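You operate a simulated robot arm through the tools that you are given. There is no shell and no other tool.

Carry out the task below with a simulated two-armed robot. There is one attempt and no reset: what you move stays moved.

## Task
Cure the green disc for 20 seconds and set the dial to 0.
Fine: press the button once, for one run; leave the disc in its seat and the cure box drawer open.

Only the result counts: the job must be done as asked and must still hold three seconds after the hand-in. Knocking over, shifting, dropping, spilling or breaking anything else fails it.

## Robot
Two 7-joint arms with fingered hands on one trunk that stands fixed in place. Base frame: the origin is at the foot of the trunk, x ahead of it, y to its left, z up. Readings come in m, rad, newtons and seconds.
The left shoulder is at [0.03, 0.119, 1.019], the right one opposite. With the tool pointing down near the work surface each hand reaches from about 0.1 to 0.74 m from the base axis, measured 20 degrees to its own side. Payload 3.8 kg a hand.
The TCP of each hand is the grasp point between the finger pads, 0.025 m short of the fingertips. In the tool frame z runs along the fingers and y along their closing line. The gripper opens to 0.088 m; its body begins 0.029 m behind the TCP. The gripper is a hand of 4 fingers: y runs from the thumb to the fingers, the wrist lies at [-0.013, -0.106, -0.174] in the tool frame, and closing takes about 1.5 s.
Orientation is told as [roll, pitch, yaw] about the base's x, y, z axes, in that order, counted from this pose: with the fingers straight down and the wrist toward the robot, the tool's x, y and z point along [0, 1, 0], [1, 0, 0] and [0, 0, -1] of the base frame.

## Interface
- The arms move only by the tool arm_command. It takes "left_motion", "right_motion" or both (then of equal length, played together; a hand with none holds still); each is a list of rows, each a list of 6 numbers: the shift along the tool's x, y, z in units of 25 mm (1.0 is 25 mm), then the turn, a rotation vector about the tool's x, y, z in units of 8 degrees (1.0 is 8 degrees). In form: [[x, y, z, rx, ry, rz], ...]. A call has 1 to 20 rows; each row shifts and turns the commanded pose from where the row before left it, along the tool's axes as they then stand. "left_grip" and "right_grip" are, for a hand that has rows, the opening, from 0 (shut) to 1 (fully open), set as the call begins (left out, the last holds). A call with a number of a shift or a turn outside -1 to 1 is refused whole. A row lasts 0.2 s, in which the tool goes at most 0.05 m and 0.15 rad; a call with a longer step from one row to the next is refused whole, and so is a gripper value outside its range. Where a pose cannot be reached the arm comes as near as it can. A force on the tool above 40 N (or 10 N above the force at the start of the call, whichever is more), or a blocked arm, ends the call early, and 0.2 s more pass. The fingers move at their own pace (about 0.153 m/s each) and stop on an object; they squeeze with about 30 N. The grip force told is the motor's: it shows also when the fingers shut on nothing. Time passes only in rows, and 0.2 s behind the last, so rows that do not move let the fingers close. The reply holds the time, the measured pose of the TCP, the force on the tool along the base axes, the opening and the grip force, in the units named above and with some noise, with the torque about the TCP (base axes, N m) and any sound that the robot's microphone picked up.
- Cameras (640 x 400 px; columns grow to the right, rows downward): "scene" is now at [0.043, -0.0314, 1.5702]; the picture's right is [-0.58, -0.81, 0.00], its down [-0.61, 0.44, -0.66] and it looks along [0.53, -0.38, -0.75] (base axes); focal length 290 px, centre (320, 200). "left" rides on the left gripper at [-0.064, -0.083, -0.098] in its tool frame; the picture's right is [-0.62, -0.37, 0.69], its down [0.71, -0.63, 0.30] and it looks along [0.32, 0.68, 0.65] (tool axes); focal length 265 px, centre (320, 200). "right" rides on the right gripper at [0.064, -0.083, -0.098] in its tool frame; the picture's right is [-0.62, 0.37, -0.69], its down [-0.71, -0.63, 0.30] and it looks along [-0.32, 0.68, 0.65] (tool axes); focal length 265 px, centre (320, 200). There is no depth. A picture from a camera that has moved, and an enlarged one, comes with that camera's place and axes in the base frame and with its lens. The place of the scene camera against the robot may be out by one fixed shift of up to 0.018 m in any direction.
- snapshot(camera): a new picture of that camera. The clock stands still meanwhile.
- slide_trunk(by): moves the trunk up (or, below 0, down) by that many m; the arms and the scene camera ride with it, the base frame stays. It gives what a move gives, with no picture.
- set_grasp(shape, hand): the hand has 4 fingers and takes this shape, open, in about a second: jaw (thumb against the fingers, like two jaws); tri (thumb and two fingers); tip (a fingertip pinch); poke (one finger out to press); point (the index stretched); flat (the hand flat); cup (the hand cupped); fist (a fist). The gripper value then closes the fingers along that shape, each until it touches; the sizes above hold for jaw. It gives what a move gives, with no picture.
- pan_tilt(pan, tilt): turns the head with the scene camera to pan (to the left, within 2.094 rad either way) and tilt (down, from -0.506 to 1.204), counted from straight ahead of the robot. It gives what a move gives.
- zoom(camera, box): a new picture of the part [left, top, right, bottom] of that camera's present view, enlarged. The clock stands still meanwhile.
- close_job(): hands the job in; it is judged then, once.

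Nothing tells you positions but the pictures and the camera data. Unless the task says otherwise, let go and move clear before handing in.

The tools are called after ">>>" by a JSON object that holds its "fn" and its "kwargs". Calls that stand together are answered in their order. arm_command: Moves the arms, as the interface text tells. Its arguments: {"type":"object","properties":{"left_motion":{"type":"array","items":{"type":"array","items":{"type":"number"}}},"left_grip":{"type":"number"},"right_motion":{"type":"array","items":{"type":"array","items":{"type":"number"}}},"right_grip":{"type":"number"}},"required":[]} The other tools are called the same way: slide_trunk (by) moves the trunk up or down; set_grasp (shape, hand) gives the hand a shape; pan_tilt (pan, tilt) turns the head that bears the scene camera; snapshot (camera) takes a picture; zoom (camera, box) takes an enlarged picture of a part of a camera's view; close_job () hands the job in.

At the start:

```text
time: 0.0
left_tcp_pos: [0.5002, 0.0556, 1.1926]
left_ee_rot: [-0.001, 0.001, 0.0]
left_force: [-0.6, -0.7, -0.1]
left_ft_torque: [-0.01, 0.01, 0.01]
left_finger_gap: 0.0877
left_gripper_force: 0.1
left_shape: jaw
right_tcp_pos: [0.4221, -0.3821, 1.2005]
right_ee_rot: [0.0, 0.002, -0.001]
right_force: [-0.5, 0.7, -1.6]
right_ft_torque: [-0.02, 0.0, 0.04]
right_finger_gap: 0.0876
right_gripper_force: 0.0
right_shape: jaw
trunk travel left (down, up): [-0.175, 0.415]
head pan, tilt (commanded): [-0.621, 0.853]
```

scene: 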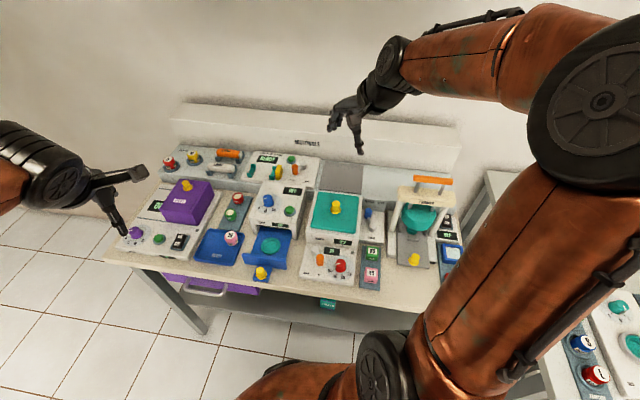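
right: 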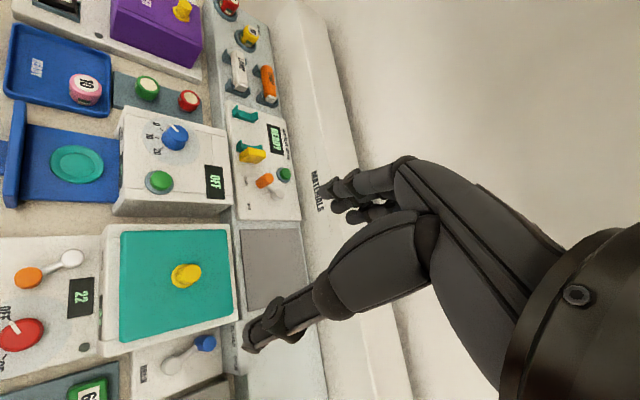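
left: 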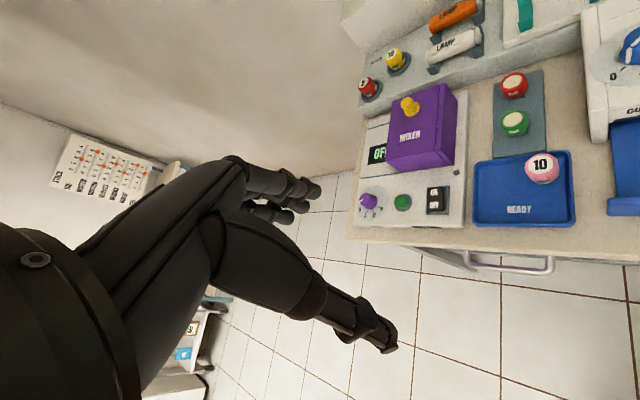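

I see a bench with a white cure box (blue dial, green button, blue drawer pulled out) roughly in the middle, and a number of discs around. I'll take zoomed pictures to identify the cure box, the green disc and the dial scale.

>>> {"fn": "zoom", "kwargs": {"camera": "scene", "box": [190, 150, 350, 250]}}

>>> {"fn": "zoom", "kwargs": {"camera": "scene", "box": [190, 210, 350, 310]}}

>>> {"fn": "zoom", "kwargs": {"camera": "right", "box": [0, 60, 256, 220]}}

>>> {"fn": "zoom", "kwargs": {"camera": "left", "box": [450, 60, 640, 240]}}

```text
4.00 times, centred on (270, 200) of scene
camera zoom: at [0.043, -0.0314, 1.5702], right [-0.58, -0.81, 0.0], down [-0.61, 0.44, -0.66], along [0.53, -0.38, -0.75], focal length 1159 px, centre (520, 200)
```

zoom: 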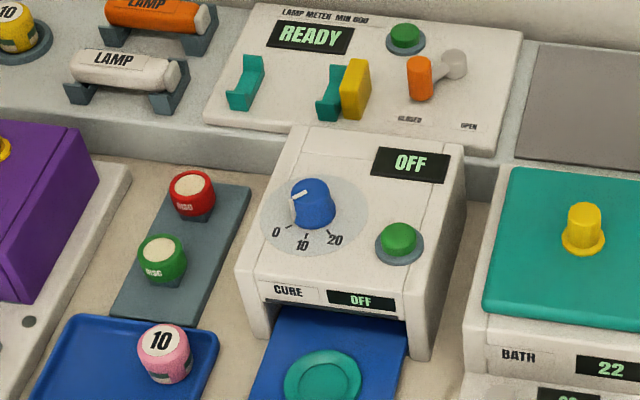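

```text
4.00 times, centred on (270, 260) of scene
camera zoom: at [0.043, -0.0314, 1.5702], right [-0.58, -0.81, 0.0], down [-0.61, 0.44, -0.66], along [0.53, -0.38, -0.75], focal length 1159 px, centre (520, -40)
```

zoom: 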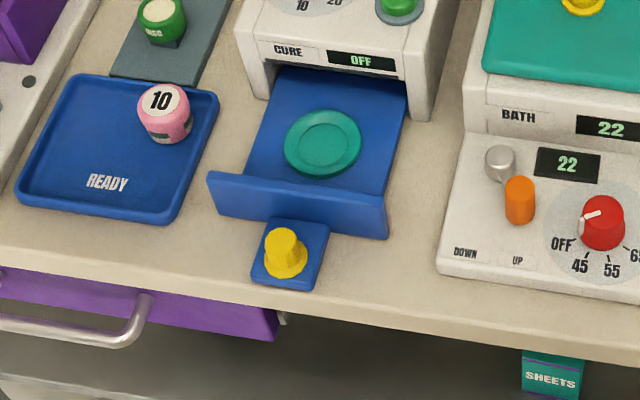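

```text
2.50 times, centred on (128, 140) of right
camera zoom: at [0.3378, -0.3173, 1.2984], right [0.37, -0.62, 0.69], down [-0.63, -0.71, -0.3], along [0.68, -0.32, -0.65], focal length 664 px, centre (800, 350)
```

zoom: 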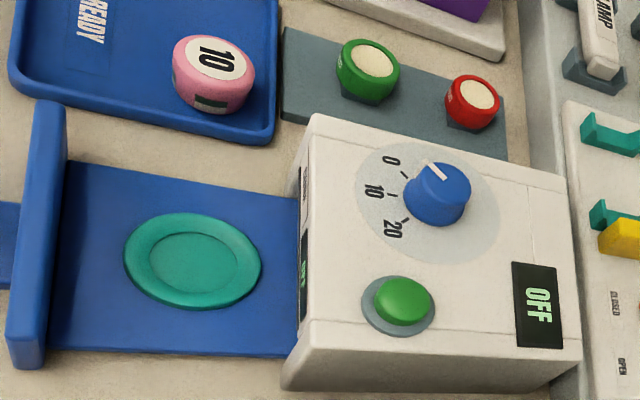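

```text
2.22 times, centred on (545, 150) of left
camera zoom: at [0.4171, -0.008, 1.2926], right [-0.37, -0.62, -0.69], down [-0.63, 0.71, -0.3], along [0.68, 0.32, -0.65], focal length 590 px, centre (-180, 311)
```

zoom: 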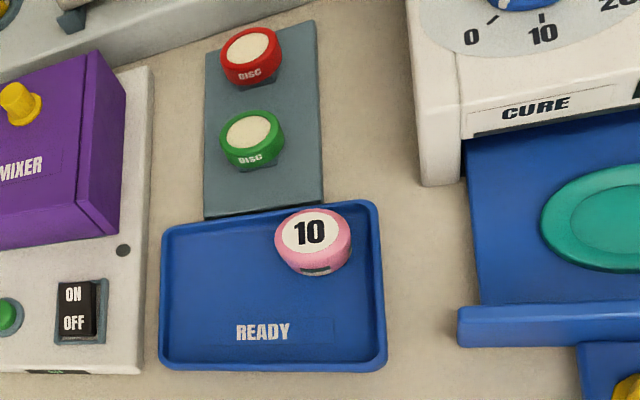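

The bench is turned about 43° to the robot; the green disc stands in a rack near [0.655, -0.147, 0.87] and the cure box top is at about z 0.914 with its dial and button, drawer pulled out toward me. I'll move the left arm aside and bring the right hand camera over the cure box for a better look.

>>> {"fn": "arm_command", "kwargs": {"left_motion": [[0.7, 0, 0, 0, 0, 0], [0.7, 0, 0, 0, 0, 0], [0.7, 0, 0, 0, 0, 0], [0.7, 0, 0, 0, 0, 0], [0.7, 0, 0, 0, 0, 0], [0.7, 0, 0, 0, 0, 0], [0.7, 0, 0, 0, 0, 0], [0.7, 0, 0, 0, 0, 0], [0.7, 0, 0, 0, 0, 0], [0.7, 0, 0, 0, 0, 0], [0.7, 0, 0, 0, 0, 0], [0.7, 0, 0, 0, 0, 0], [0.7, 0, 0, 0, 0, 0], [0.7, 0, 0, 0, 0, 0], [0, 0, 0, 0, 0, 0], [0, 0, 0, 0, 0, 0], [0, 0, 0, 0, 0, 0], [0, 0, 0, 0, 0, 0], [0, 0, 0, 0, 0, 0], [0, 0, 0, 0, 0, 0]], "right_motion": [[0.866, 0.134, 0.486, 0, 0, 0], [0.866, 0.134, 0.486, 0, 0, 0], [0.866, 0.134, 0.486, 0, 0, 0], [0.866, 0.134, 0.486, 0, 0, 0], [0.866, 0.134, 0.486, 0, 0, 0], [0.866, 0.134, 0.486, 0, 0, 0], [0.866, 0.134, 0.486, 0, 0, 0], [0.866, 0.134, 0.486, 0, 0, 0], [0.866, 0.134, 0.486, 0, 0, 0], [0.866, 0.134, 0.486, 0, 0, 0], [0.866, 0.134, 0.486, 0, 0, 0], [0.866, 0.134, 0.486, 0, 0, 0], [0.866, 0.134, 0.486, 0, 0, 0], [0.866, 0.134, 0.486, 0, 0, 0], [0, 0, 0, 0, 0, 0.9], [0, 0, 0, 0, 0, 0.9], [0, 0, 0, 0, 0, 0.9], [0, 0, 0, 0, 0, 0.9], [0, 0, 0, 0, 0, 0.9], [0, 0, 0, 0, 0, 0.9]]}}

```text
time: 4.2
left_tcp_pos: [0.5001, 0.3035, 1.1931]
left_ee_rot: [-0.001, 0.0, 0.0]
left_force: [0.8, 0.0, -0.4]
left_ft_torque: [0.0, 0.01, 0.01]
left_finger_gap: 0.0874
left_gripper_force: 0.1
left_shape: jaw
right_tcp_pos: [0.4684, -0.0796, 1.0281]
right_ee_rot: [0.0, 0.0, -0.758]
right_force: [0.9, 0.0, 0.1]
right_ft_torque: [-0.01, 0.02, 0.02]
right_finger_gap: 0.0875
right_gripper_force: 0.0
right_shape: jaw
trunk travel left (down, up): [-0.175, 0.415]
head pan, tilt (commanded): [-0.621, 0.853]
```

The right hand is now over the front of the bench, turned to face it. I'll take pictures from the right camera and the scene camera.

>>> {"fn": "snapshot", "kwargs": {"camera": "right"}}

>>> {"fn": "snapshot", "kwargs": {"camera": "scene"}}

```text
taken
camera right: at [0.4524, 0.0253, 1.1272], right [-0.16, -0.7, 0.69], down [-0.95, -0.09, -0.3], along [0.27, -0.71, -0.65], focal length 265 px, centre (320, 200)
```

right: 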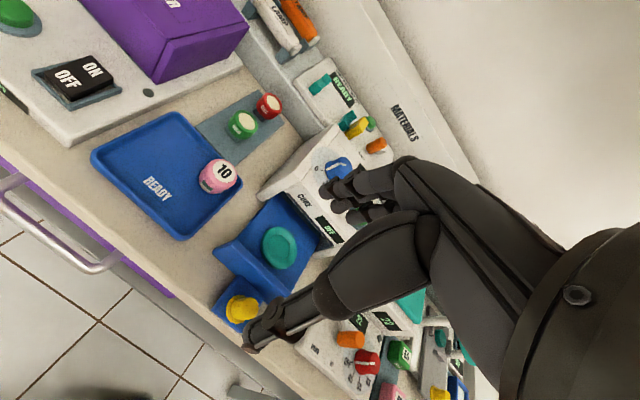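

```text
taken
camera scene: at [0.0433, -0.0307, 1.5702], right [-0.58, -0.81, 0.0], down [-0.61, 0.44, -0.66], along [0.53, -0.38, -0.75], focal length 290 px, centre (320, 200)
```

scene: 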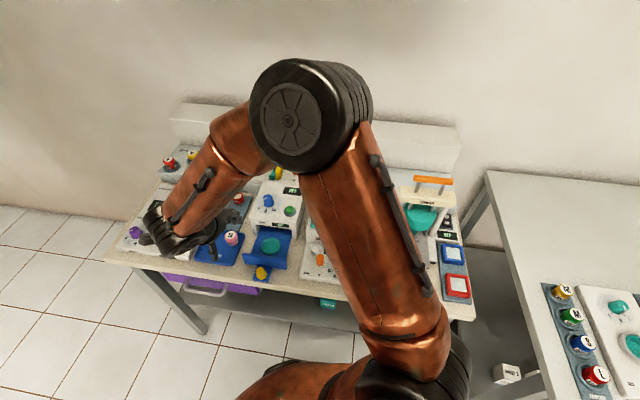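

The hand covers part of the box from this angle. I'll zoom in on the visible drawer, disc rack and dial.

>>> {"fn": "zoom", "kwargs": {"camera": "right", "box": [190, 70, 390, 195]}}

>>> {"fn": "zoom", "kwargs": {"camera": "right", "box": [180, 180, 380, 305]}}

>>> {"fn": "zoom", "kwargs": {"camera": "scene", "box": [220, 170, 320, 290]}}

```text
3.20 times, centred on (290, 132) of right
camera zoom: at [0.4524, 0.0253, 1.1272], right [-0.16, -0.7, 0.69], down [-0.95, -0.09, -0.3], along [0.27, -0.71, -0.65], focal length 849 px, centre (416, 416)
```

zoom: 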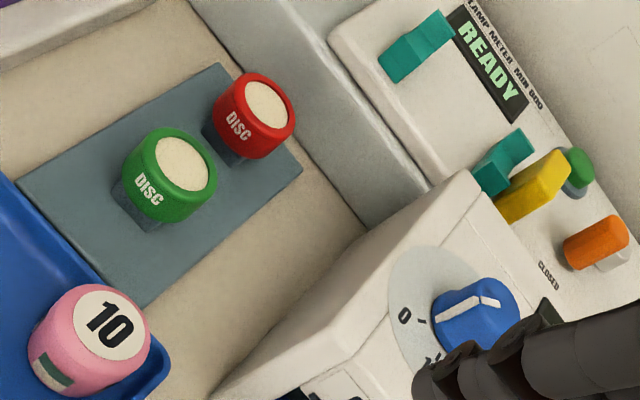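

```text
3.20 times, centred on (280, 242) of right
camera zoom: at [0.4524, 0.0253, 1.1272], right [-0.16, -0.7, 0.69], down [-0.95, -0.09, -0.3], along [0.27, -0.71, -0.65], focal length 849 px, centre (448, 64)
```

zoom: 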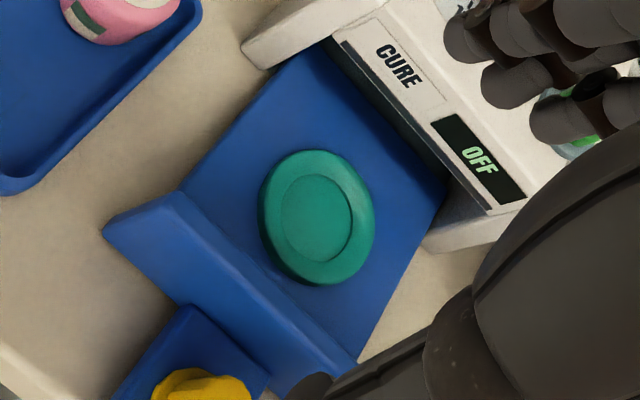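

```text
3.33 times, centred on (270, 230) of scene
camera zoom: at [0.0433, -0.0307, 1.5702], right [-0.58, -0.81, 0.0], down [-0.61, 0.44, -0.66], along [0.53, -0.38, -0.75], focal length 966 px, centre (487, 100)
```

zoom: 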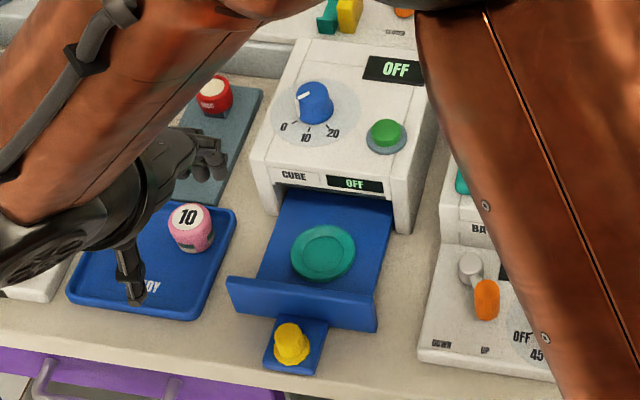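

The green disc's top is near [0.662, -0.144, 0.863], the seat recess near [0.497, -0.191, 0.837]. I need a clear look at the dial pointer, the button and the drawer knob.

>>> {"fn": "zoom", "kwargs": {"camera": "scene", "box": [250, 180, 302, 212]}}

>>> {"fn": "zoom", "kwargs": {"camera": "scene", "box": [240, 215, 300, 285]}}

>>> {"fn": "zoom", "kwargs": {"camera": "right", "box": [300, 140, 380, 190]}}

```text
12.31 times, centred on (276, 196) of scene
camera zoom: at [0.0433, -0.0307, 1.5702], right [-0.58, -0.81, 0.0], down [-0.61, 0.44, -0.66], along [0.53, -0.38, -0.75], focal length 3566 px, centre (862, 249)
```

zoom: 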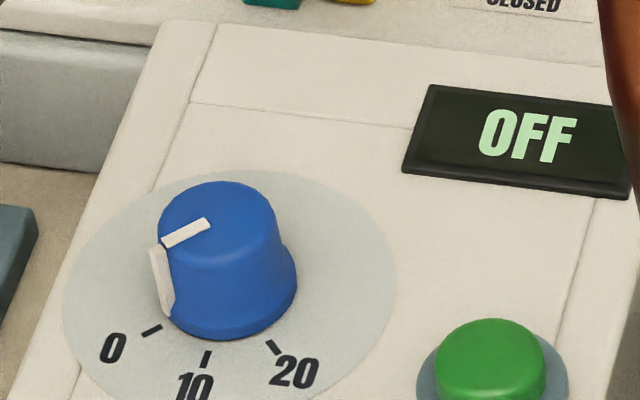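

```text
5.71 times, centred on (270, 250) of scene
camera zoom: at [0.0433, -0.0307, 1.5702], right [-0.58, -0.81, 0.0], down [-0.61, 0.44, -0.66], along [0.53, -0.38, -0.75], focal length 1656 px, centre (606, -86)
```

zoom: 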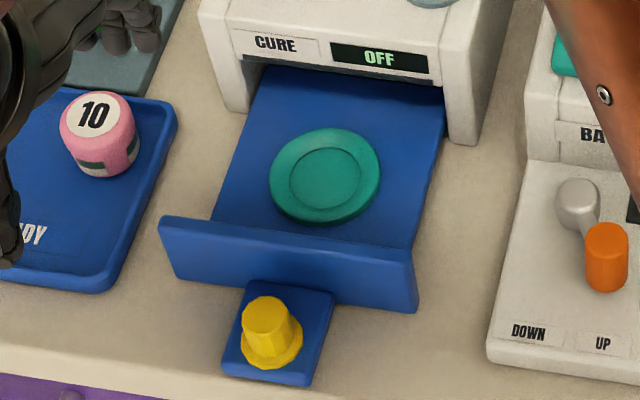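

```text
8.00 times, centred on (340, 165) of right
camera zoom: at [0.4524, 0.0253, 1.1272], right [-0.16, -0.7, 0.69], down [-0.95, -0.09, -0.3], along [0.27, -0.71, -0.65], focal length 2123 px, centre (160, 480)
```

zoom: 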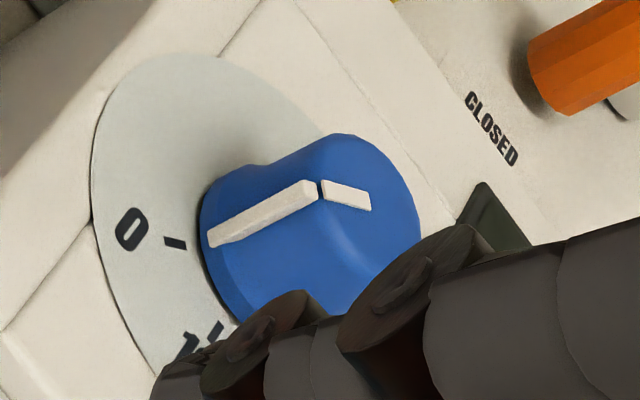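

The dial pointer is at 0 now, with 20 lying 90° counter-clockwise from it; dial centre ≈ [0.588, -0.246], button ≈ [0.523, -0.280, 0.920], drawer knob ≈ [0.441, -0.130, 0.844]. Next I bring the right hand, partly opened, over the green disc and check it with the hand camera.

>>> {"fn": "arm_command", "kwargs": {"right_motion": [[0.4275, 0.925, 0.2, 0, 0, 0], [0.4275, 0.925, 0.2, 0, 0, 0], [0.4275, 0.925, 0.2, 0, 0, 0], [0.4275, 0.925, 0.2, 0, 0, 0], [0.4275, 0.925, 0.2, 0, 0, 0], [0.4275, 0.925, 0.2, 0, 0, 0], [0.4275, 0.925, 0.2, 0, 0, 0], [0.4275, 0.925, 0.2, 0, 0, 0], [0, 0, 0, 0, 0, 0.19], [0, 0, 0, 0, 0, 0]], "right_grip": 0.7}}

>>> {"fn": "snapshot", "kwargs": {"camera": "right"}}

>>> {"fn": "snapshot", "kwargs": {"camera": "left"}}

>>> {"fn": "snapshot", "kwargs": {"camera": "scene"}}

```text
time: 6.4
left_tcp_pos: [0.5, 0.302, 1.1924]
left_ee_rot: [0.0, 0.0, 0.0]
left_force: [-0.4, 0.8, 0.1]
left_ft_torque: [0.04, 0.02, 0.02]
left_finger_gap: 0.0876
left_gripper_force: 0.0
left_shape: jaw
right_tcp_pos: [0.6629, -0.1441, 0.9886]
right_ee_rot: [-0.001, 0.001, -0.78]
right_force: [-0.6, -0.3, -0.7]
right_ft_torque: [-0.01, -0.01, 0.0]
right_finger_gap: 0.0621
right_gripper_force: 0.1
right_shape: jaw
trunk travel left (down, up): [-0.175, 0.415]
head pan, tilt (commanded): [-0.621, 0.853]
```

```text
taken
camera right: at [0.6479, -0.0388, 1.0866], right [-0.17, -0.7, 0.69], down [-0.95, -0.06, -0.3], along [0.26, -0.71, -0.65], focal length 265 px, centre (320, 200)
```

right: 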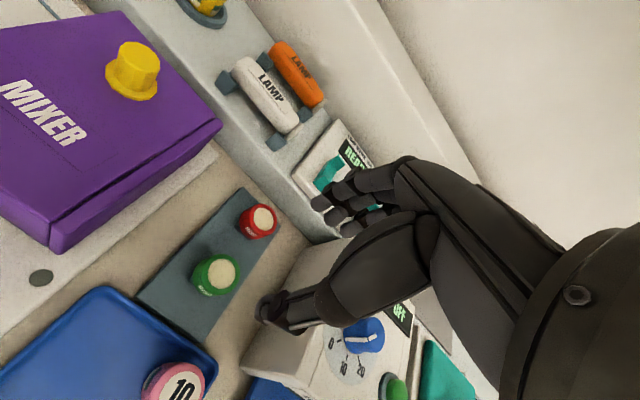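

```text
taken
camera left: at [0.4175, 0.2374, 1.2921], right [-0.37, -0.62, -0.69], down [-0.63, 0.71, -0.3], along [0.68, 0.32, -0.65], focal length 265 px, centre (320, 200)
```

left: 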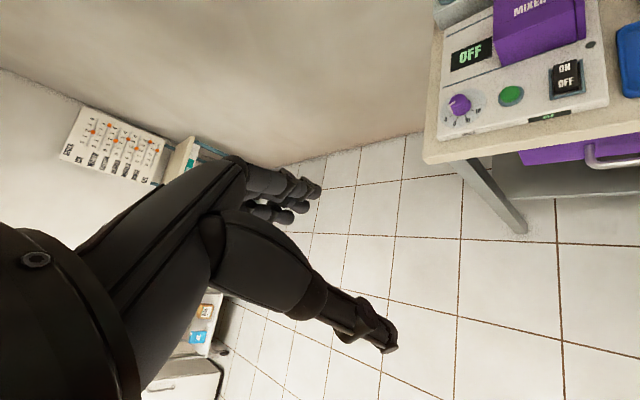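

```text
taken
camera scene: at [0.0434, -0.0313, 1.5702], right [-0.58, -0.81, 0.0], down [-0.61, 0.44, -0.66], along [0.53, -0.38, -0.75], focal length 290 px, centre (320, 200)
```

scene: 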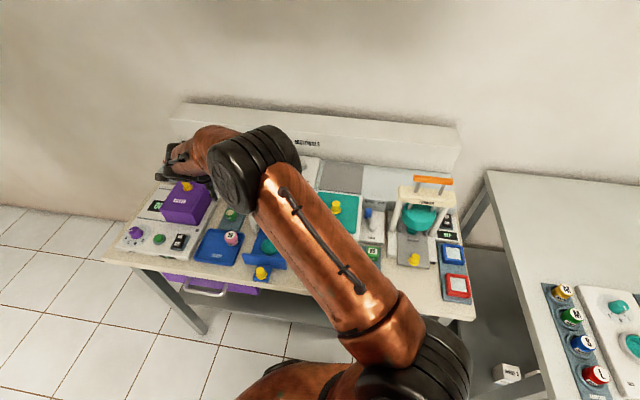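

The hand is above the disc. I'll zoom in on the disc and the finger positions to refine its place and height.

>>> {"fn": "zoom", "kwargs": {"camera": "right", "box": [130, 180, 330, 305]}}

>>> {"fn": "zoom", "kwargs": {"camera": "right", "box": [240, 150, 480, 300]}}

>>> {"fn": "zoom", "kwargs": {"camera": "scene", "box": [150, 140, 250, 240]}}

```text
3.20 times, centred on (230, 242) of right
camera zoom: at [0.6479, -0.0388, 1.0866], right [-0.17, -0.7, 0.69], down [-0.95, -0.06, -0.3], along [0.26, -0.71, -0.65], focal length 849 px, centre (608, 64)
```

zoom: 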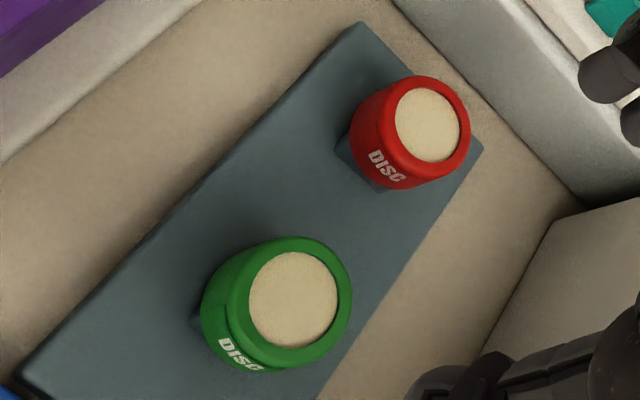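

```text
2.67 times, centred on (360, 225) of right
camera zoom: at [0.6479, -0.0388, 1.0866], right [-0.17, -0.7, 0.69], down [-0.95, -0.06, -0.3], along [0.26, -0.71, -0.65], focal length 708 px, centre (213, 133)
```

zoom: 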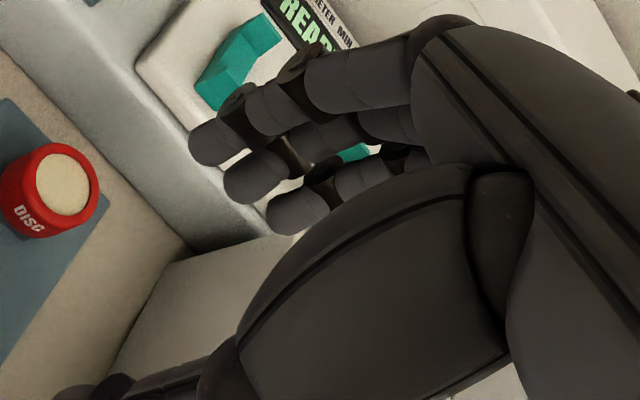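

```text
4.00 times, centred on (200, 190) of scene
camera zoom: at [0.0434, -0.0313, 1.5702], right [-0.58, -0.81, 0.0], down [-0.61, 0.44, -0.66], along [0.53, -0.38, -0.75], focal length 1159 px, centre (800, 240)
```

zoom: 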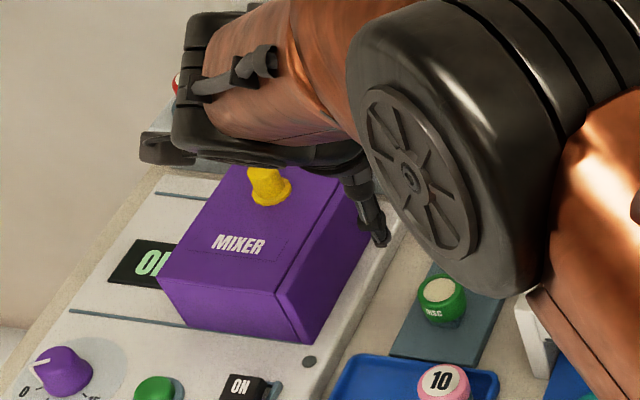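

The disc projects where I expected: top face centre ≈ [0.660, -0.144, 0.863], about 36 mm wide and 23 mm thick, with the red one about 70 mm behind it. I'll lower part way and re-check finger clearance.

>>> {"fn": "arm_command", "kwargs": {"right_motion": [[-0.07, -0.07, 0.5, 0, 0, 0], [0, 0, 0.5, 0, 0, 0], [0, 0, 0.5, 0, 0, 0], [0, 0, 0.5, 0, 0, 0], [0, 0, 0.5, 0, 0, 0], [0, 0, 0.5, 0, 0, 0], [0, 0, 0, 0, 0, 0]], "right_grip": 0.68}}

>>> {"fn": "snapshot", "kwargs": {"camera": "right"}}

>>> {"fn": "zoom", "kwargs": {"camera": "right", "box": [200, 150, 420, 350]}}

```text
time: 8.0
left_tcp_pos: [0.4983, 0.302, 1.1933]
left_ee_rot: [0.0, 0.0, 0.0]
left_force: [-0.2, 0.3, 0.3]
left_ft_torque: [-0.03, 0.01, 0.0]
left_finger_gap: 0.0876
left_gripper_force: 0.0
left_shape: jaw
right_tcp_pos: [0.6596, -0.1434, 0.9146]
right_ee_rot: [0.001, 0.0, -0.781]
right_force: [-0.4, -0.2, 0.7]
right_ft_torque: [0.03, -0.01, -0.02]
right_finger_gap: 0.0603
right_gripper_force: 0.1
right_shape: jaw
trunk travel left (down, up): [-0.175, 0.415]
head pan, tilt (commanded): [-0.621, 0.853]
```

```text
taken
camera right: at [0.6448, -0.0385, 1.0125], right [-0.17, -0.7, 0.69], down [-0.95, -0.06, -0.3], along [0.26, -0.71, -0.65], focal length 265 px, centre (320, 200)
```

right: 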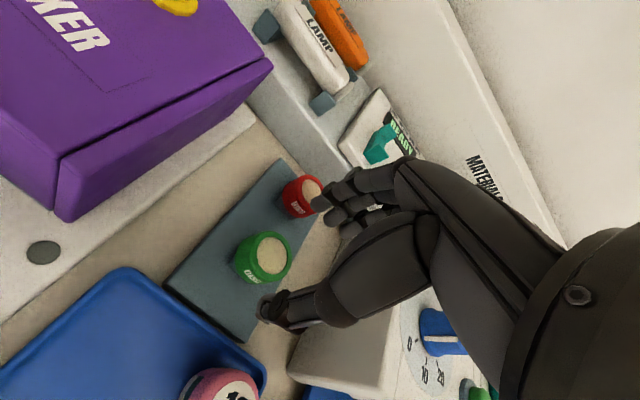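

```text
2.00 times, centred on (310, 250) of right
camera zoom: at [0.6448, -0.0385, 1.0125], right [-0.17, -0.7, 0.69], down [-0.95, -0.06, -0.3], along [0.26, -0.71, -0.65], focal length 531 px, centre (340, 100)
```

zoom: 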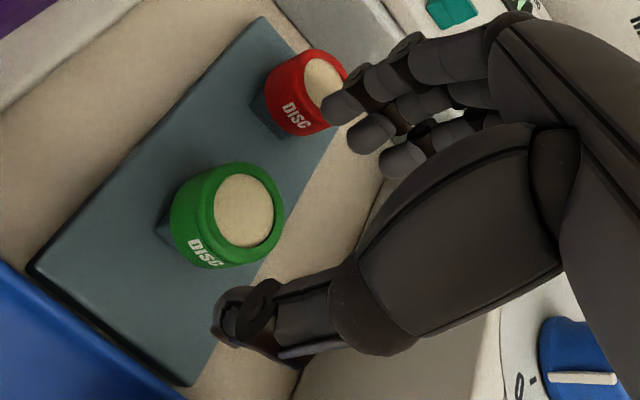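

The disc matches the prediction to within a pixel. I'll narrow the opening to about 50 mm for clearance from the red disc, then lower in small steps.

>>> {"fn": "arm_command", "kwargs": {"right_motion": [[0, 0, 0, 0, 0, 0], [0, 0, 0, 0, 0, 0], [0, 0, 0.3, 0, 0, 0], [0, 0, 0.3, 0, 0, 0], [0, 0, 0.3, 0, 0, 0], [0, 0, 0, 0, 0, 0]], "right_grip": 0.57}}

>>> {"fn": "zoom", "kwargs": {"camera": "right", "box": [230, 130, 430, 330]}}

```text
time: 9.4
left_tcp_pos: [0.5006, 0.3017, 1.1921]
left_ee_rot: [0.001, 0.0, 0.0]
left_force: [0.3, -0.1, -0.2]
left_ft_torque: [-0.03, 0.02, 0.0]
left_finger_gap: 0.0877
left_gripper_force: 0.0
left_shape: jaw
right_tcp_pos: [0.658, -0.1446, 0.8906]
right_ee_rot: [0.0, 0.0, -0.781]
right_force: [0.3, 1.0, 0.5]
right_ft_torque: [-0.02, 0.02, 0.01]
right_finger_gap: 0.051
right_gripper_force: 0.2
right_shape: jaw
trunk travel left (down, up): [-0.175, 0.415]
head pan, tilt (commanded): [-0.621, 0.853]
```

```text
2.00 times, centred on (330, 230) of right
camera zoom: at [0.6446, -0.0387, 0.9887], right [-0.17, -0.7, 0.69], down [-0.95, -0.06, -0.3], along [0.26, -0.71, -0.65], focal length 531 px, centre (300, 140)
```

zoom: 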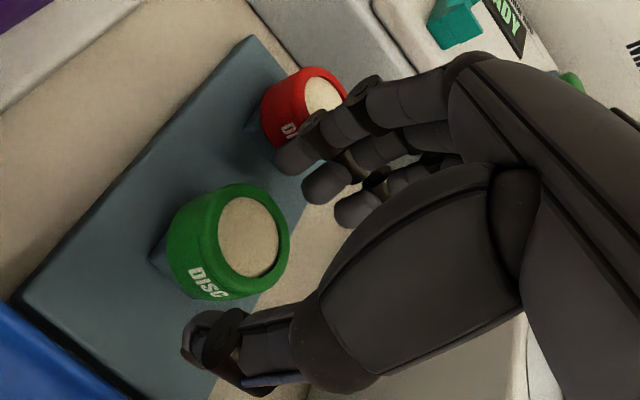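

Fingers and thumb straddle the disc with clearance on both sides. I'll lower 18 mm more and look again before closing.

>>> {"fn": "arm_command", "kwargs": {"right_motion": [[0, 0, 0.24, 0, 0, 0], [0, 0, 0.24, 0, 0, 0], [0, 0, 0.24, 0, 0, 0], [0, 0, 0, 0, 0, 0]]}}

>>> {"fn": "zoom", "kwargs": {"camera": "right", "box": [230, 130, 430, 330]}}

```text
time: 10.4
left_tcp_pos: [0.5011, 0.3019, 1.1935]
left_ee_rot: [0.0, -0.001, 0.001]
left_force: [-0.1, -1.1, -0.4]
left_ft_torque: [0.01, -0.02, 0.01]
left_finger_gap: 0.0877
left_gripper_force: 0.0
left_shape: jaw
right_tcp_pos: [0.6593, -0.1452, 0.8748]
right_ee_rot: [0.0, -0.001, -0.783]
right_force: [0.0, 0.0, -0.7]
right_ft_torque: [-0.01, 0.04, -0.02]
right_finger_gap: 0.0503
right_gripper_force: 0.0
right_shape: jaw
trunk travel left (down, up): [-0.175, 0.415]
head pan, tilt (commanded): [-0.621, 0.853]
```

```text
2.00 times, centred on (330, 230) of right
camera zoom: at [0.6451, -0.0392, 0.972], right [-0.17, -0.7, 0.69], down [-0.95, -0.06, -0.3], along [0.26, -0.71, -0.65], focal length 531 px, centre (300, 140)
```

zoom: 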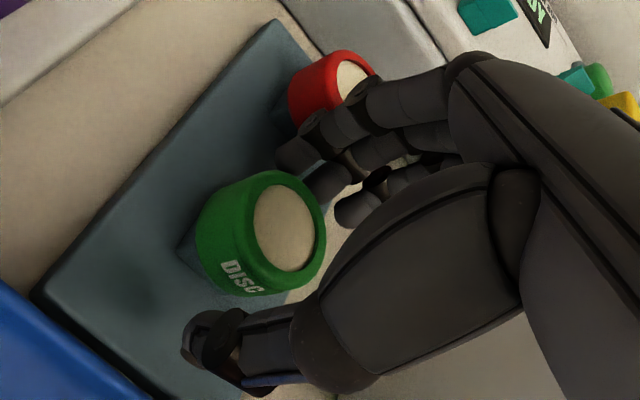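

The disc is well placed between thumb and fingers. I'll lower 3 mm more and close.

>>> {"fn": "arm_command", "kwargs": {"right_motion": [[0, 0, 0.12, 0, 0, 0], [0, 0, 0, 0, 0, 0]]}}

>>> {"fn": "arm_command", "kwargs": {"right_motion": [[0, 0, 0, 0, 0, 0], [0, 0, 0, 0, 0, 0], [0, 0, 0, 0, 0, 0], [0, 0, 0, 0, 0, 0], [0, 0, 0, 0, 0, 0], [0, 0, 0, 0, 0, 0], [0, 0, 0, 0, 0, 0]], "right_grip": 0}}

>>> {"fn": "zoom", "kwargs": {"camera": "right", "box": [230, 130, 430, 330]}}

```text
time: 11.0
left_tcp_pos: [0.5007, 0.3024, 1.1934]
left_ee_rot: [0.0, 0.0, 0.0]
left_force: [0.5, 0.9, -0.5]
left_ft_torque: [-0.02, -0.02, 0.03]
left_finger_gap: 0.0877
left_gripper_force: 0.0
left_shape: jaw
right_tcp_pos: [0.66, -0.1439, 0.8718]
right_ee_rot: [0.001, -0.001, -0.78]
right_force: [-0.4, -0.9, 0.0]
right_ft_torque: [0.0, -0.02, -0.02]
right_finger_gap: 0.0506
right_gripper_force: 0.0
right_shape: jaw
trunk travel left (down, up): [-0.175, 0.415]
head pan, tilt (commanded): [-0.621, 0.853]
```

```text
time: 12.6
left_tcp_pos: [0.5009, 0.3025, 1.1932]
left_ee_rot: [0.0, 0.002, -0.001]
left_force: [0.4, -1.0, -1.1]
left_ft_torque: [-0.03, -0.01, 0.02]
left_finger_gap: 0.0876
left_gripper_force: 0.1
left_shape: jaw
right_tcp_pos: [0.6604, -0.1443, 0.8722]
right_ee_rot: [-0.001, 0.001, -0.778]
right_force: [-1.0, 0.3, -0.4]
right_ft_torque: [0.0, 0.02, 0.02]
right_finger_gap: 0.0262
right_gripper_force: 29.8
right_shape: jaw
trunk travel left (down, up): [-0.175, 0.415]
head pan, tilt (commanded): [-0.621, 0.853]
```

```text
2.00 times, centred on (330, 230) of right
camera zoom: at [0.6457, -0.039, 0.9692], right [-0.17, -0.7, 0.69], down [-0.95, -0.06, -0.3], along [0.26, -0.71, -0.65], focal length 531 px, centre (300, 140)
```

zoom: 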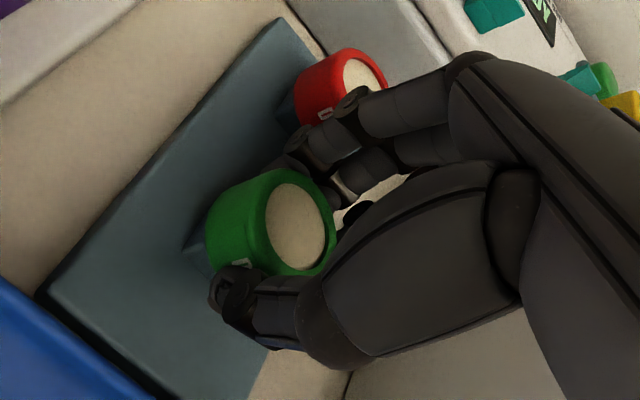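

The grip closed on the disc with ~30 N. I'll lift it slowly straight up and check that it comes along.

>>> {"fn": "arm_command", "kwargs": {"right_motion": [[0, 0, -0.2, 0, 0, 0], [0, 0, -0.2, 0, 0, 0], [0, 0, -0.3, 0, 0, 0], [0, 0, -0.4, 0, 0, 0], [0, 0, -0.4, 0, 0, 0], [0, 0, -0.5, 0, 0, 0], [0, 0, -0.5, 0, 0, 0], [0, 0, -0.5, 0, 0, 0], [0, 0, 0, 0, 0, 0]]}}

>>> {"fn": "snapshot", "kwargs": {"camera": "right"}}

>>> {"fn": "zoom", "kwargs": {"camera": "right", "box": [230, 130, 430, 330]}}

```text
time: 14.6
left_tcp_pos: [0.5004, 0.3022, 1.1937]
left_ee_rot: [-0.001, 0.0, 0.0]
left_force: [-0.9, -0.1, 0.2]
left_ft_torque: [0.0, 0.0, 0.0]
left_finger_gap: 0.0879
left_gripper_force: 0.1
left_shape: jaw
right_tcp_pos: [0.6602, -0.1442, 0.946]
right_ee_rot: [0.001, -0.001, -0.781]
right_force: [-1.4, -0.9, -0.4]
right_ft_torque: [0.0, 0.01, 0.0]
right_finger_gap: 0.0262
right_gripper_force: 30.2
right_shape: jaw
trunk travel left (down, up): [-0.175, 0.415]
head pan, tilt (commanded): [-0.621, 0.853]
```

```text
taken
camera right: at [0.6456, -0.0392, 1.0439], right [-0.17, -0.7, 0.69], down [-0.95, -0.06, -0.3], along [0.26, -0.71, -0.65], focal length 265 px, centre (320, 200)
```

right: 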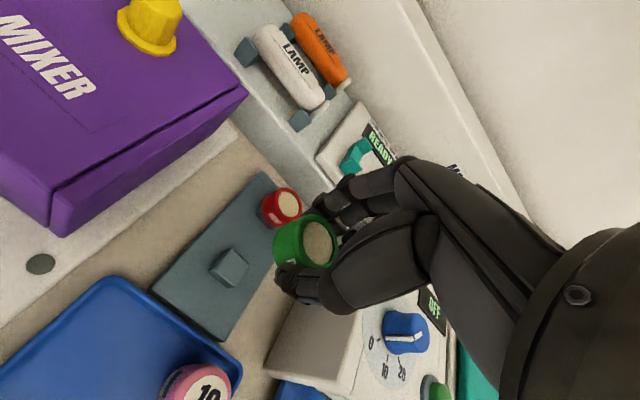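

```text
2.00 times, centred on (330, 230) of right
camera zoom: at [0.6456, -0.0392, 1.0439], right [-0.17, -0.7, 0.69], down [-0.95, -0.06, -0.3], along [0.26, -0.71, -0.65], focal length 531 px, centre (300, 140)
```

zoom: 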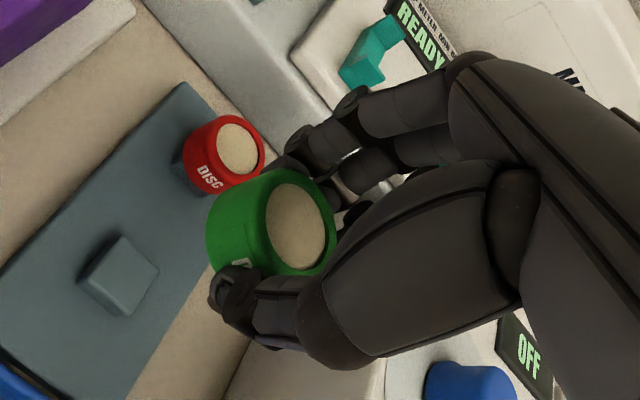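

The disc is held and its post is bare. The drawer seat lies only ~41 mm in front of the cure box face, so I need to know how the hand bulks around the fingers before choosing how to place it; I'll raise the disc and turn the left hand so its camera can see the right hand from the side.

>>> {"fn": "arm_command", "kwargs": {"left_motion": [[0, 0, 0, 0, 0, 0.94], [0, 0, 0, 0, 0, 0.94], [0, 0, 0, 0, 0, 0.94], [0, 0, 0, 0, 0, 0.94], [0, 0, 0, 0, 0, 0.94], [0, 0, 0, 0, 0, 0.94], [0, 0, 0, 0, 0, 0.94], [0, 0, 0, 0, 0, 0.94], [0, 0, 0, 0, 0, 0.94], [0, 0, 0, 0, 0, 0.94]], "right_motion": [[0, 0, -0.2, 0, 0, 0], [0, 0, -0.2, 0, 0, 0], [0, 0, -0.2, 0, 0, 0], [0, 0, -0.2, 0, 0, 0], [0, 0, -0.2, 0, 0, 0], [0, 0, -0.2, 0, 0, 0], [0, 0, -0.2, 0, 0, 0], [0, 0, -0.2, 0, 0, 0], [0, 0, 0, 0, 0, 0], [0, 0, 0, 0, 0, 0]]}}

>>> {"fn": "snapshot", "kwargs": {"camera": "left"}}

```text
time: 16.8
left_tcp_pos: [0.5012, 0.3019, 1.1938]
left_ee_rot: [0.001, -0.001, -1.317]
left_force: [-0.6, 0.0, 0.1]
left_ft_torque: [0.01, -0.02, -0.01]
left_finger_gap: 0.0873
left_gripper_force: 0.0
left_shape: jaw
right_tcp_pos: [0.6592, -0.143, 0.9852]
right_ee_rot: [0.0, 0.0, -0.781]
right_force: [0.9, 0.0, -0.6]
right_ft_torque: [0.0, 0.0, -0.02]
right_finger_gap: 0.0264
right_gripper_force: 30.1
right_shape: jaw
trunk travel left (down, up): [-0.175, 0.415]
head pan, tilt (commanded): [-0.621, 0.853]
```

```text
taken
camera left: at [0.4176, 0.3658, 1.2927], right [-0.69, 0.2, -0.69], down [0.53, 0.79, -0.3], along [0.49, -0.58, -0.65], focal length 265 px, centre (320, 200)
```

left: 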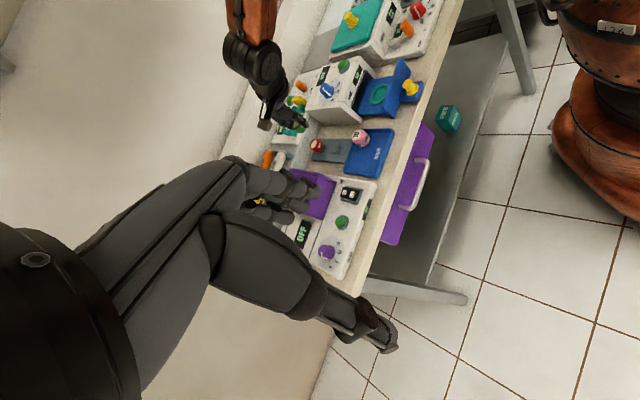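

>>> {"fn": "zoom", "kwargs": {"camera": "left", "box": [210, 30, 370, 140]}}

>>> {"fn": "zoom", "kwargs": {"camera": "left", "box": [300, 40, 440, 130]}}

```text
3.64 times, centred on (290, 85) of left
camera zoom: at [0.4176, 0.3658, 1.2927], right [-0.69, 0.2, -0.69], down [0.53, 0.79, -0.3], along [0.49, -0.58, -0.65], focal length 965 px, centre (429, 618)
```

zoom: 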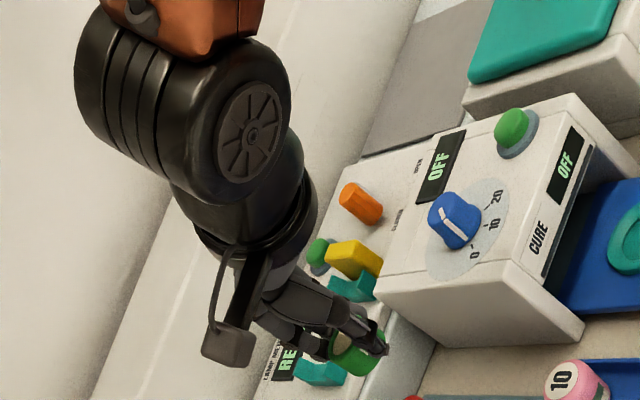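

```text
4.44 times, centred on (370, 85) of left
camera zoom: at [0.4176, 0.3658, 1.2927], right [-0.69, 0.2, -0.69], down [0.53, 0.79, -0.3], along [0.49, -0.58, -0.65], focal length 1180 px, centre (98, 711)
```

zoom: 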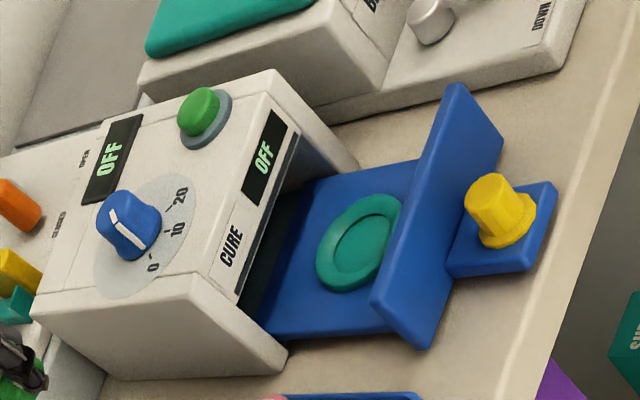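

The left camera shows the box front slopes down to a lip over the open drawer, with the seat between lip and drawer front; the grip line must run parallel to the box front there. I'll carry the disc high over the seat and turn the right hand by +90° so that fingers and thumb lie left and right of the seat.

>>> {"fn": "arm_command", "kwargs": {"right_motion": [[-0.741, -0.413, 0, 0, 0, 0], [-0.741, -0.413, 0, 0, 0, 0], [-0.741, -0.413, 0, 0, 0, 0], [-0.741, -0.413, 0, 0, 0, 0], [-0.741, -0.413, 0, 0, 0, 0], [-0.741, -0.413, 0, 0, 0, 0], [-0.741, -0.413, 0, 0, 0, 0], [-0.741, -0.413, 0, 0, 0, 0], [0, 0, 0, 0, 0, -0.935], [0, 0, 0, 0, 0, -0.935], [0, 0, 0, 0, 0, -0.935], [0, 0, 0, 0, 0, -0.935], [0, 0, 0, 0, 0, -0.935], [0, 0, 0, 0, 0, -0.935], [0, 0, 0, 0, 0, -0.935], [0, 0, 0, 0, 0, -0.935], [0, 0, 0, 0, 0, -0.935], [0, 0, 0, 0, 0, -0.935], [0, 0, 0, 0, 0, -0.935], [0, 0, 0, 0, 0, -0.935]]}}

>>> {"fn": "snapshot", "kwargs": {"camera": "left"}}

>>> {"fn": "snapshot", "kwargs": {"camera": "right"}}

>>> {"fn": "snapshot", "kwargs": {"camera": "scene"}}

```text
time: 21.0
left_tcp_pos: [0.5017, 0.3001, 1.1938]
left_ee_rot: [-0.002, 0.0, -1.314]
left_force: [0.4, -0.3, 0.4]
left_ft_torque: [0.01, 0.0, 0.02]
left_finger_gap: 0.0878
left_gripper_force: 0.0
left_shape: jaw
right_tcp_pos: [0.4975, -0.1941, 0.9867]
right_ee_rot: [-0.002, 0.0, 0.788]
right_force: [0.4, 0.3, -0.9]
right_ft_torque: [0.02, -0.01, 0.0]
right_finger_gap: 0.026
right_gripper_force: 29.6
right_shape: jaw
trunk travel left (down, up): [-0.175, 0.415]
head pan, tilt (commanded): [-0.621, 0.853]
```

```text
taken
camera left: at [0.4174, 0.3646, 1.293], right [-0.69, 0.2, -0.69], down [0.53, 0.79, -0.3], along [0.49, -0.58, -0.65], focal length 265 px, centre (320, 200)
```

left: 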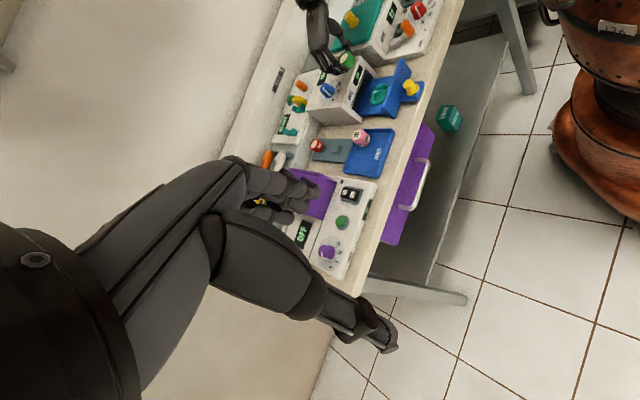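

```text
taken
camera right: at [0.3928, -0.2055, 1.0842], right [0.7, -0.18, 0.69], down [0.06, -0.95, -0.3], along [0.71, 0.25, -0.65], focal length 265 px, centre (320, 200)
```

right: 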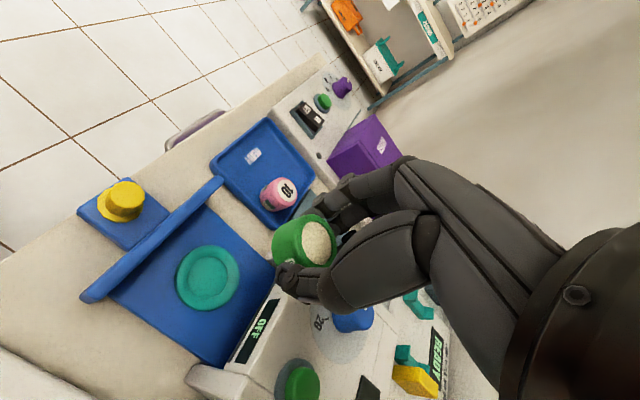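

```text
taken
camera scene: at [0.0433, -0.0319, 1.5702], right [-0.58, -0.81, 0.0], down [-0.61, 0.44, -0.66], along [0.53, -0.38, -0.75], focal length 290 px, centre (320, 200)
```

scene: 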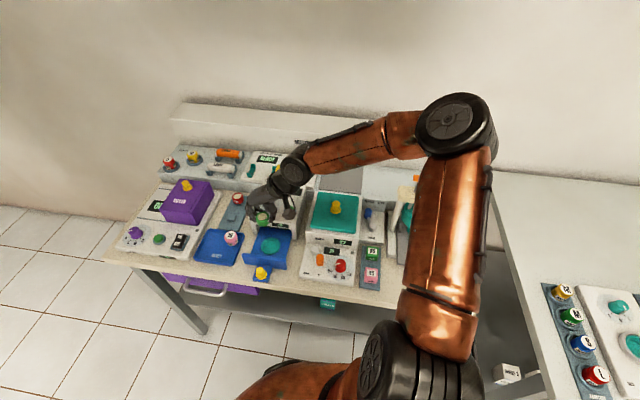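

The right camera now sees the seat clearly below the held disc. I'll zoom on the seat and on the hand/box clearance from the other cameras.

>>> {"fn": "zoom", "kwargs": {"camera": "right", "box": [130, 210, 290, 310]}}

>>> {"fn": "zoom", "kwargs": {"camera": "scene", "box": [220, 140, 340, 240]}}

>>> {"fn": "zoom", "kwargs": {"camera": "left", "box": [270, 0, 430, 120]}}

>>> {"fn": "zoom", "kwargs": {"camera": "right", "box": [240, 180, 400, 310]}}

```text
4.00 times, centred on (210, 260) of right
camera zoom: at [0.3928, -0.2055, 1.0842], right [0.7, -0.18, 0.69], down [0.06, -0.95, -0.3], along [0.71, 0.25, -0.65], focal length 1062 px, centre (760, -40)
```

zoom: 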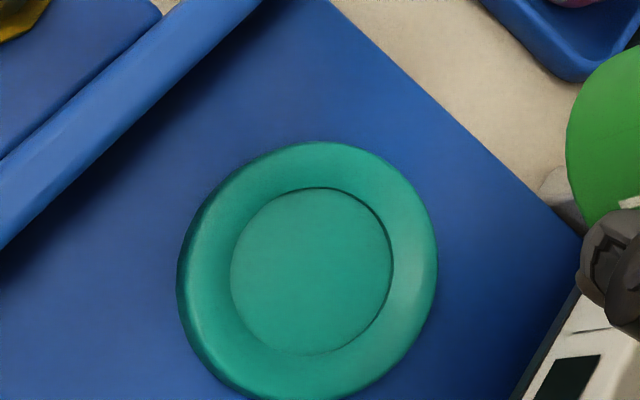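

```text
4.00 times, centred on (280, 190) of scene
camera zoom: at [0.0433, -0.0319, 1.5702], right [-0.58, -0.81, 0.0], down [-0.61, 0.44, -0.66], along [0.53, -0.38, -0.75], focal length 1159 px, centre (480, 240)
```

zoom: 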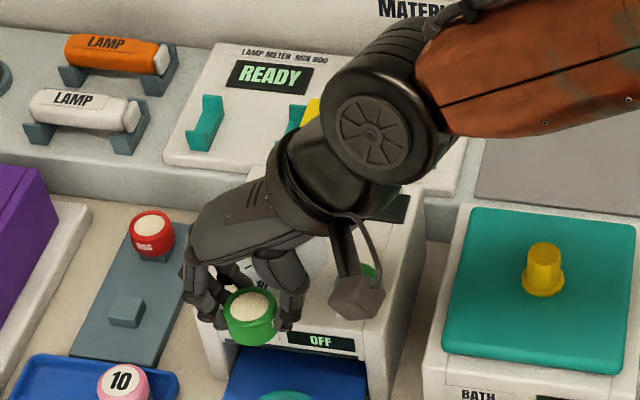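

```text
3.33 times, centred on (350, 60) of left
camera zoom: at [0.4174, 0.3646, 1.293], right [-0.69, 0.2, -0.69], down [0.53, 0.79, -0.3], along [0.49, -0.58, -0.65], focal length 885 px, centre (220, 667)
```

zoom: 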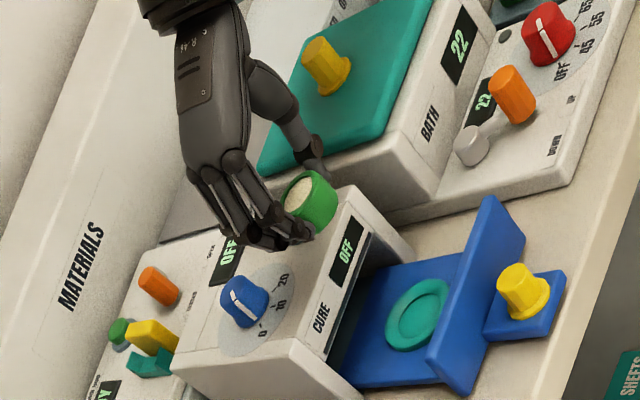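

```text
3.08 times, centred on (320, 245) of right
camera zoom: at [0.3928, -0.2055, 1.0842], right [0.7, -0.18, 0.69], down [0.06, -0.95, -0.3], along [0.71, 0.25, -0.65], focal length 817 px, centre (320, 62)
```

zoom: 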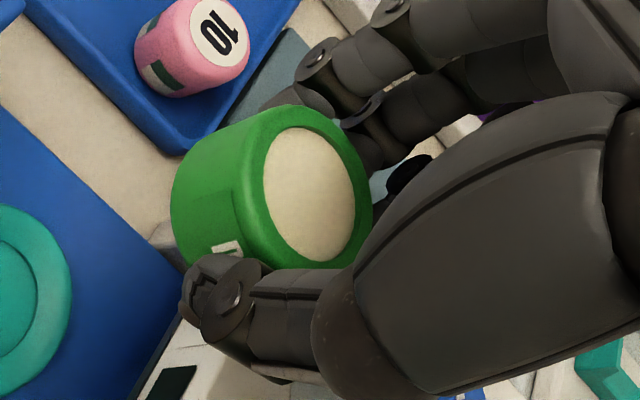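

Seat centre ≈ [0.497, -0.192, 0.836]; the held disc sits about 3 mm toward the fingers from the grasp point. I shift to line the disc up with the seat and lower to just above it, then check clearance to the box lip.

>>> {"fn": "arm_command", "kwargs": {"right_motion": [[-0.03, -0.15, 0, 0, 0, 0], [0, 0, 0.5, 0, 0, 0], [0, 0, 0.5, 0, 0, 0], [0, 0, 0.5, 0, 0, 0], [0, 0, 0.5, 0, 0, 0], [0, 0, 0.5, 0, 0, 0], [0, 0, 0.5, 0, 0, 0], [0, 0, 0, 0, 0, 0]]}}

>>> {"fn": "zoom", "kwargs": {"camera": "right", "box": [200, 180, 400, 330]}}

>>> {"fn": "zoom", "kwargs": {"camera": "left", "box": [290, 20, 430, 120]}}

>>> {"fn": "zoom", "kwargs": {"camera": "scene", "box": [220, 170, 320, 260]}}

```text
time: 22.8
left_tcp_pos: [0.5005, 0.3017, 1.1958]
left_ee_rot: [0.001, 0.0, -1.312]
left_force: [-0.4, 0.6, -0.2]
left_ft_torque: [0.02, 0.01, -0.01]
left_finger_gap: 0.0874
left_gripper_force: 0.0
left_shape: jaw
right_tcp_pos: [0.4976, -0.1953, 0.9113]
right_ee_rot: [0.0, 0.0, 0.783]
right_force: [-0.8, 0.9, 0.0]
right_ft_torque: [-0.02, 0.02, -0.01]
right_finger_gap: 0.0262
right_gripper_force: 29.3
right_shape: jaw
trunk travel left (down, up): [-0.175, 0.415]
head pan, tilt (commanded): [-0.621, 0.853]
```

```text
2.67 times, centred on (300, 255) of right
camera zoom: at [0.3919, -0.2073, 1.0092], right [0.7, -0.18, 0.69], down [0.06, -0.95, -0.3], along [0.71, 0.25, -0.65], focal length 708 px, centre (373, 53)
```

zoom: 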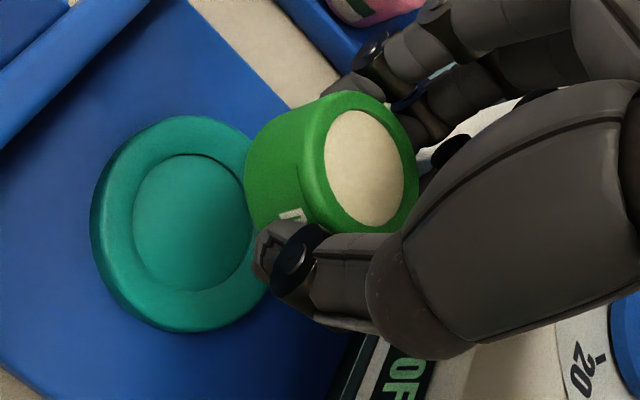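

```text
4.00 times, centred on (360, 70) of left
camera zoom: at [0.4171, 0.3652, 1.293], right [-0.69, 0.2, -0.69], down [0.53, 0.79, -0.3], along [0.49, -0.58, -0.65], focal length 1062 px, centre (160, 720)
```

zoom: 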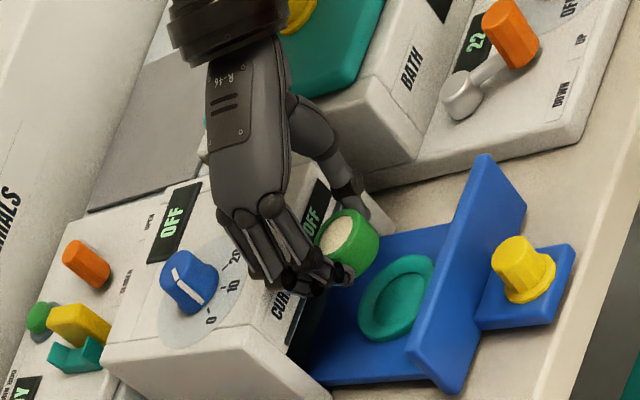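

```text
4.44 times, centred on (270, 215) of scene
camera zoom: at [0.043, -0.0312, 1.5702], right [-0.58, -0.81, 0.0], down [-0.61, 0.44, -0.66], along [0.53, -0.38, -0.75], focal length 1288 px, centre (542, 133)
```

zoom: 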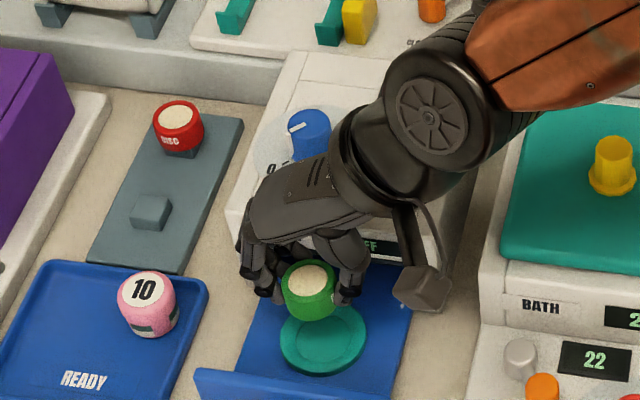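

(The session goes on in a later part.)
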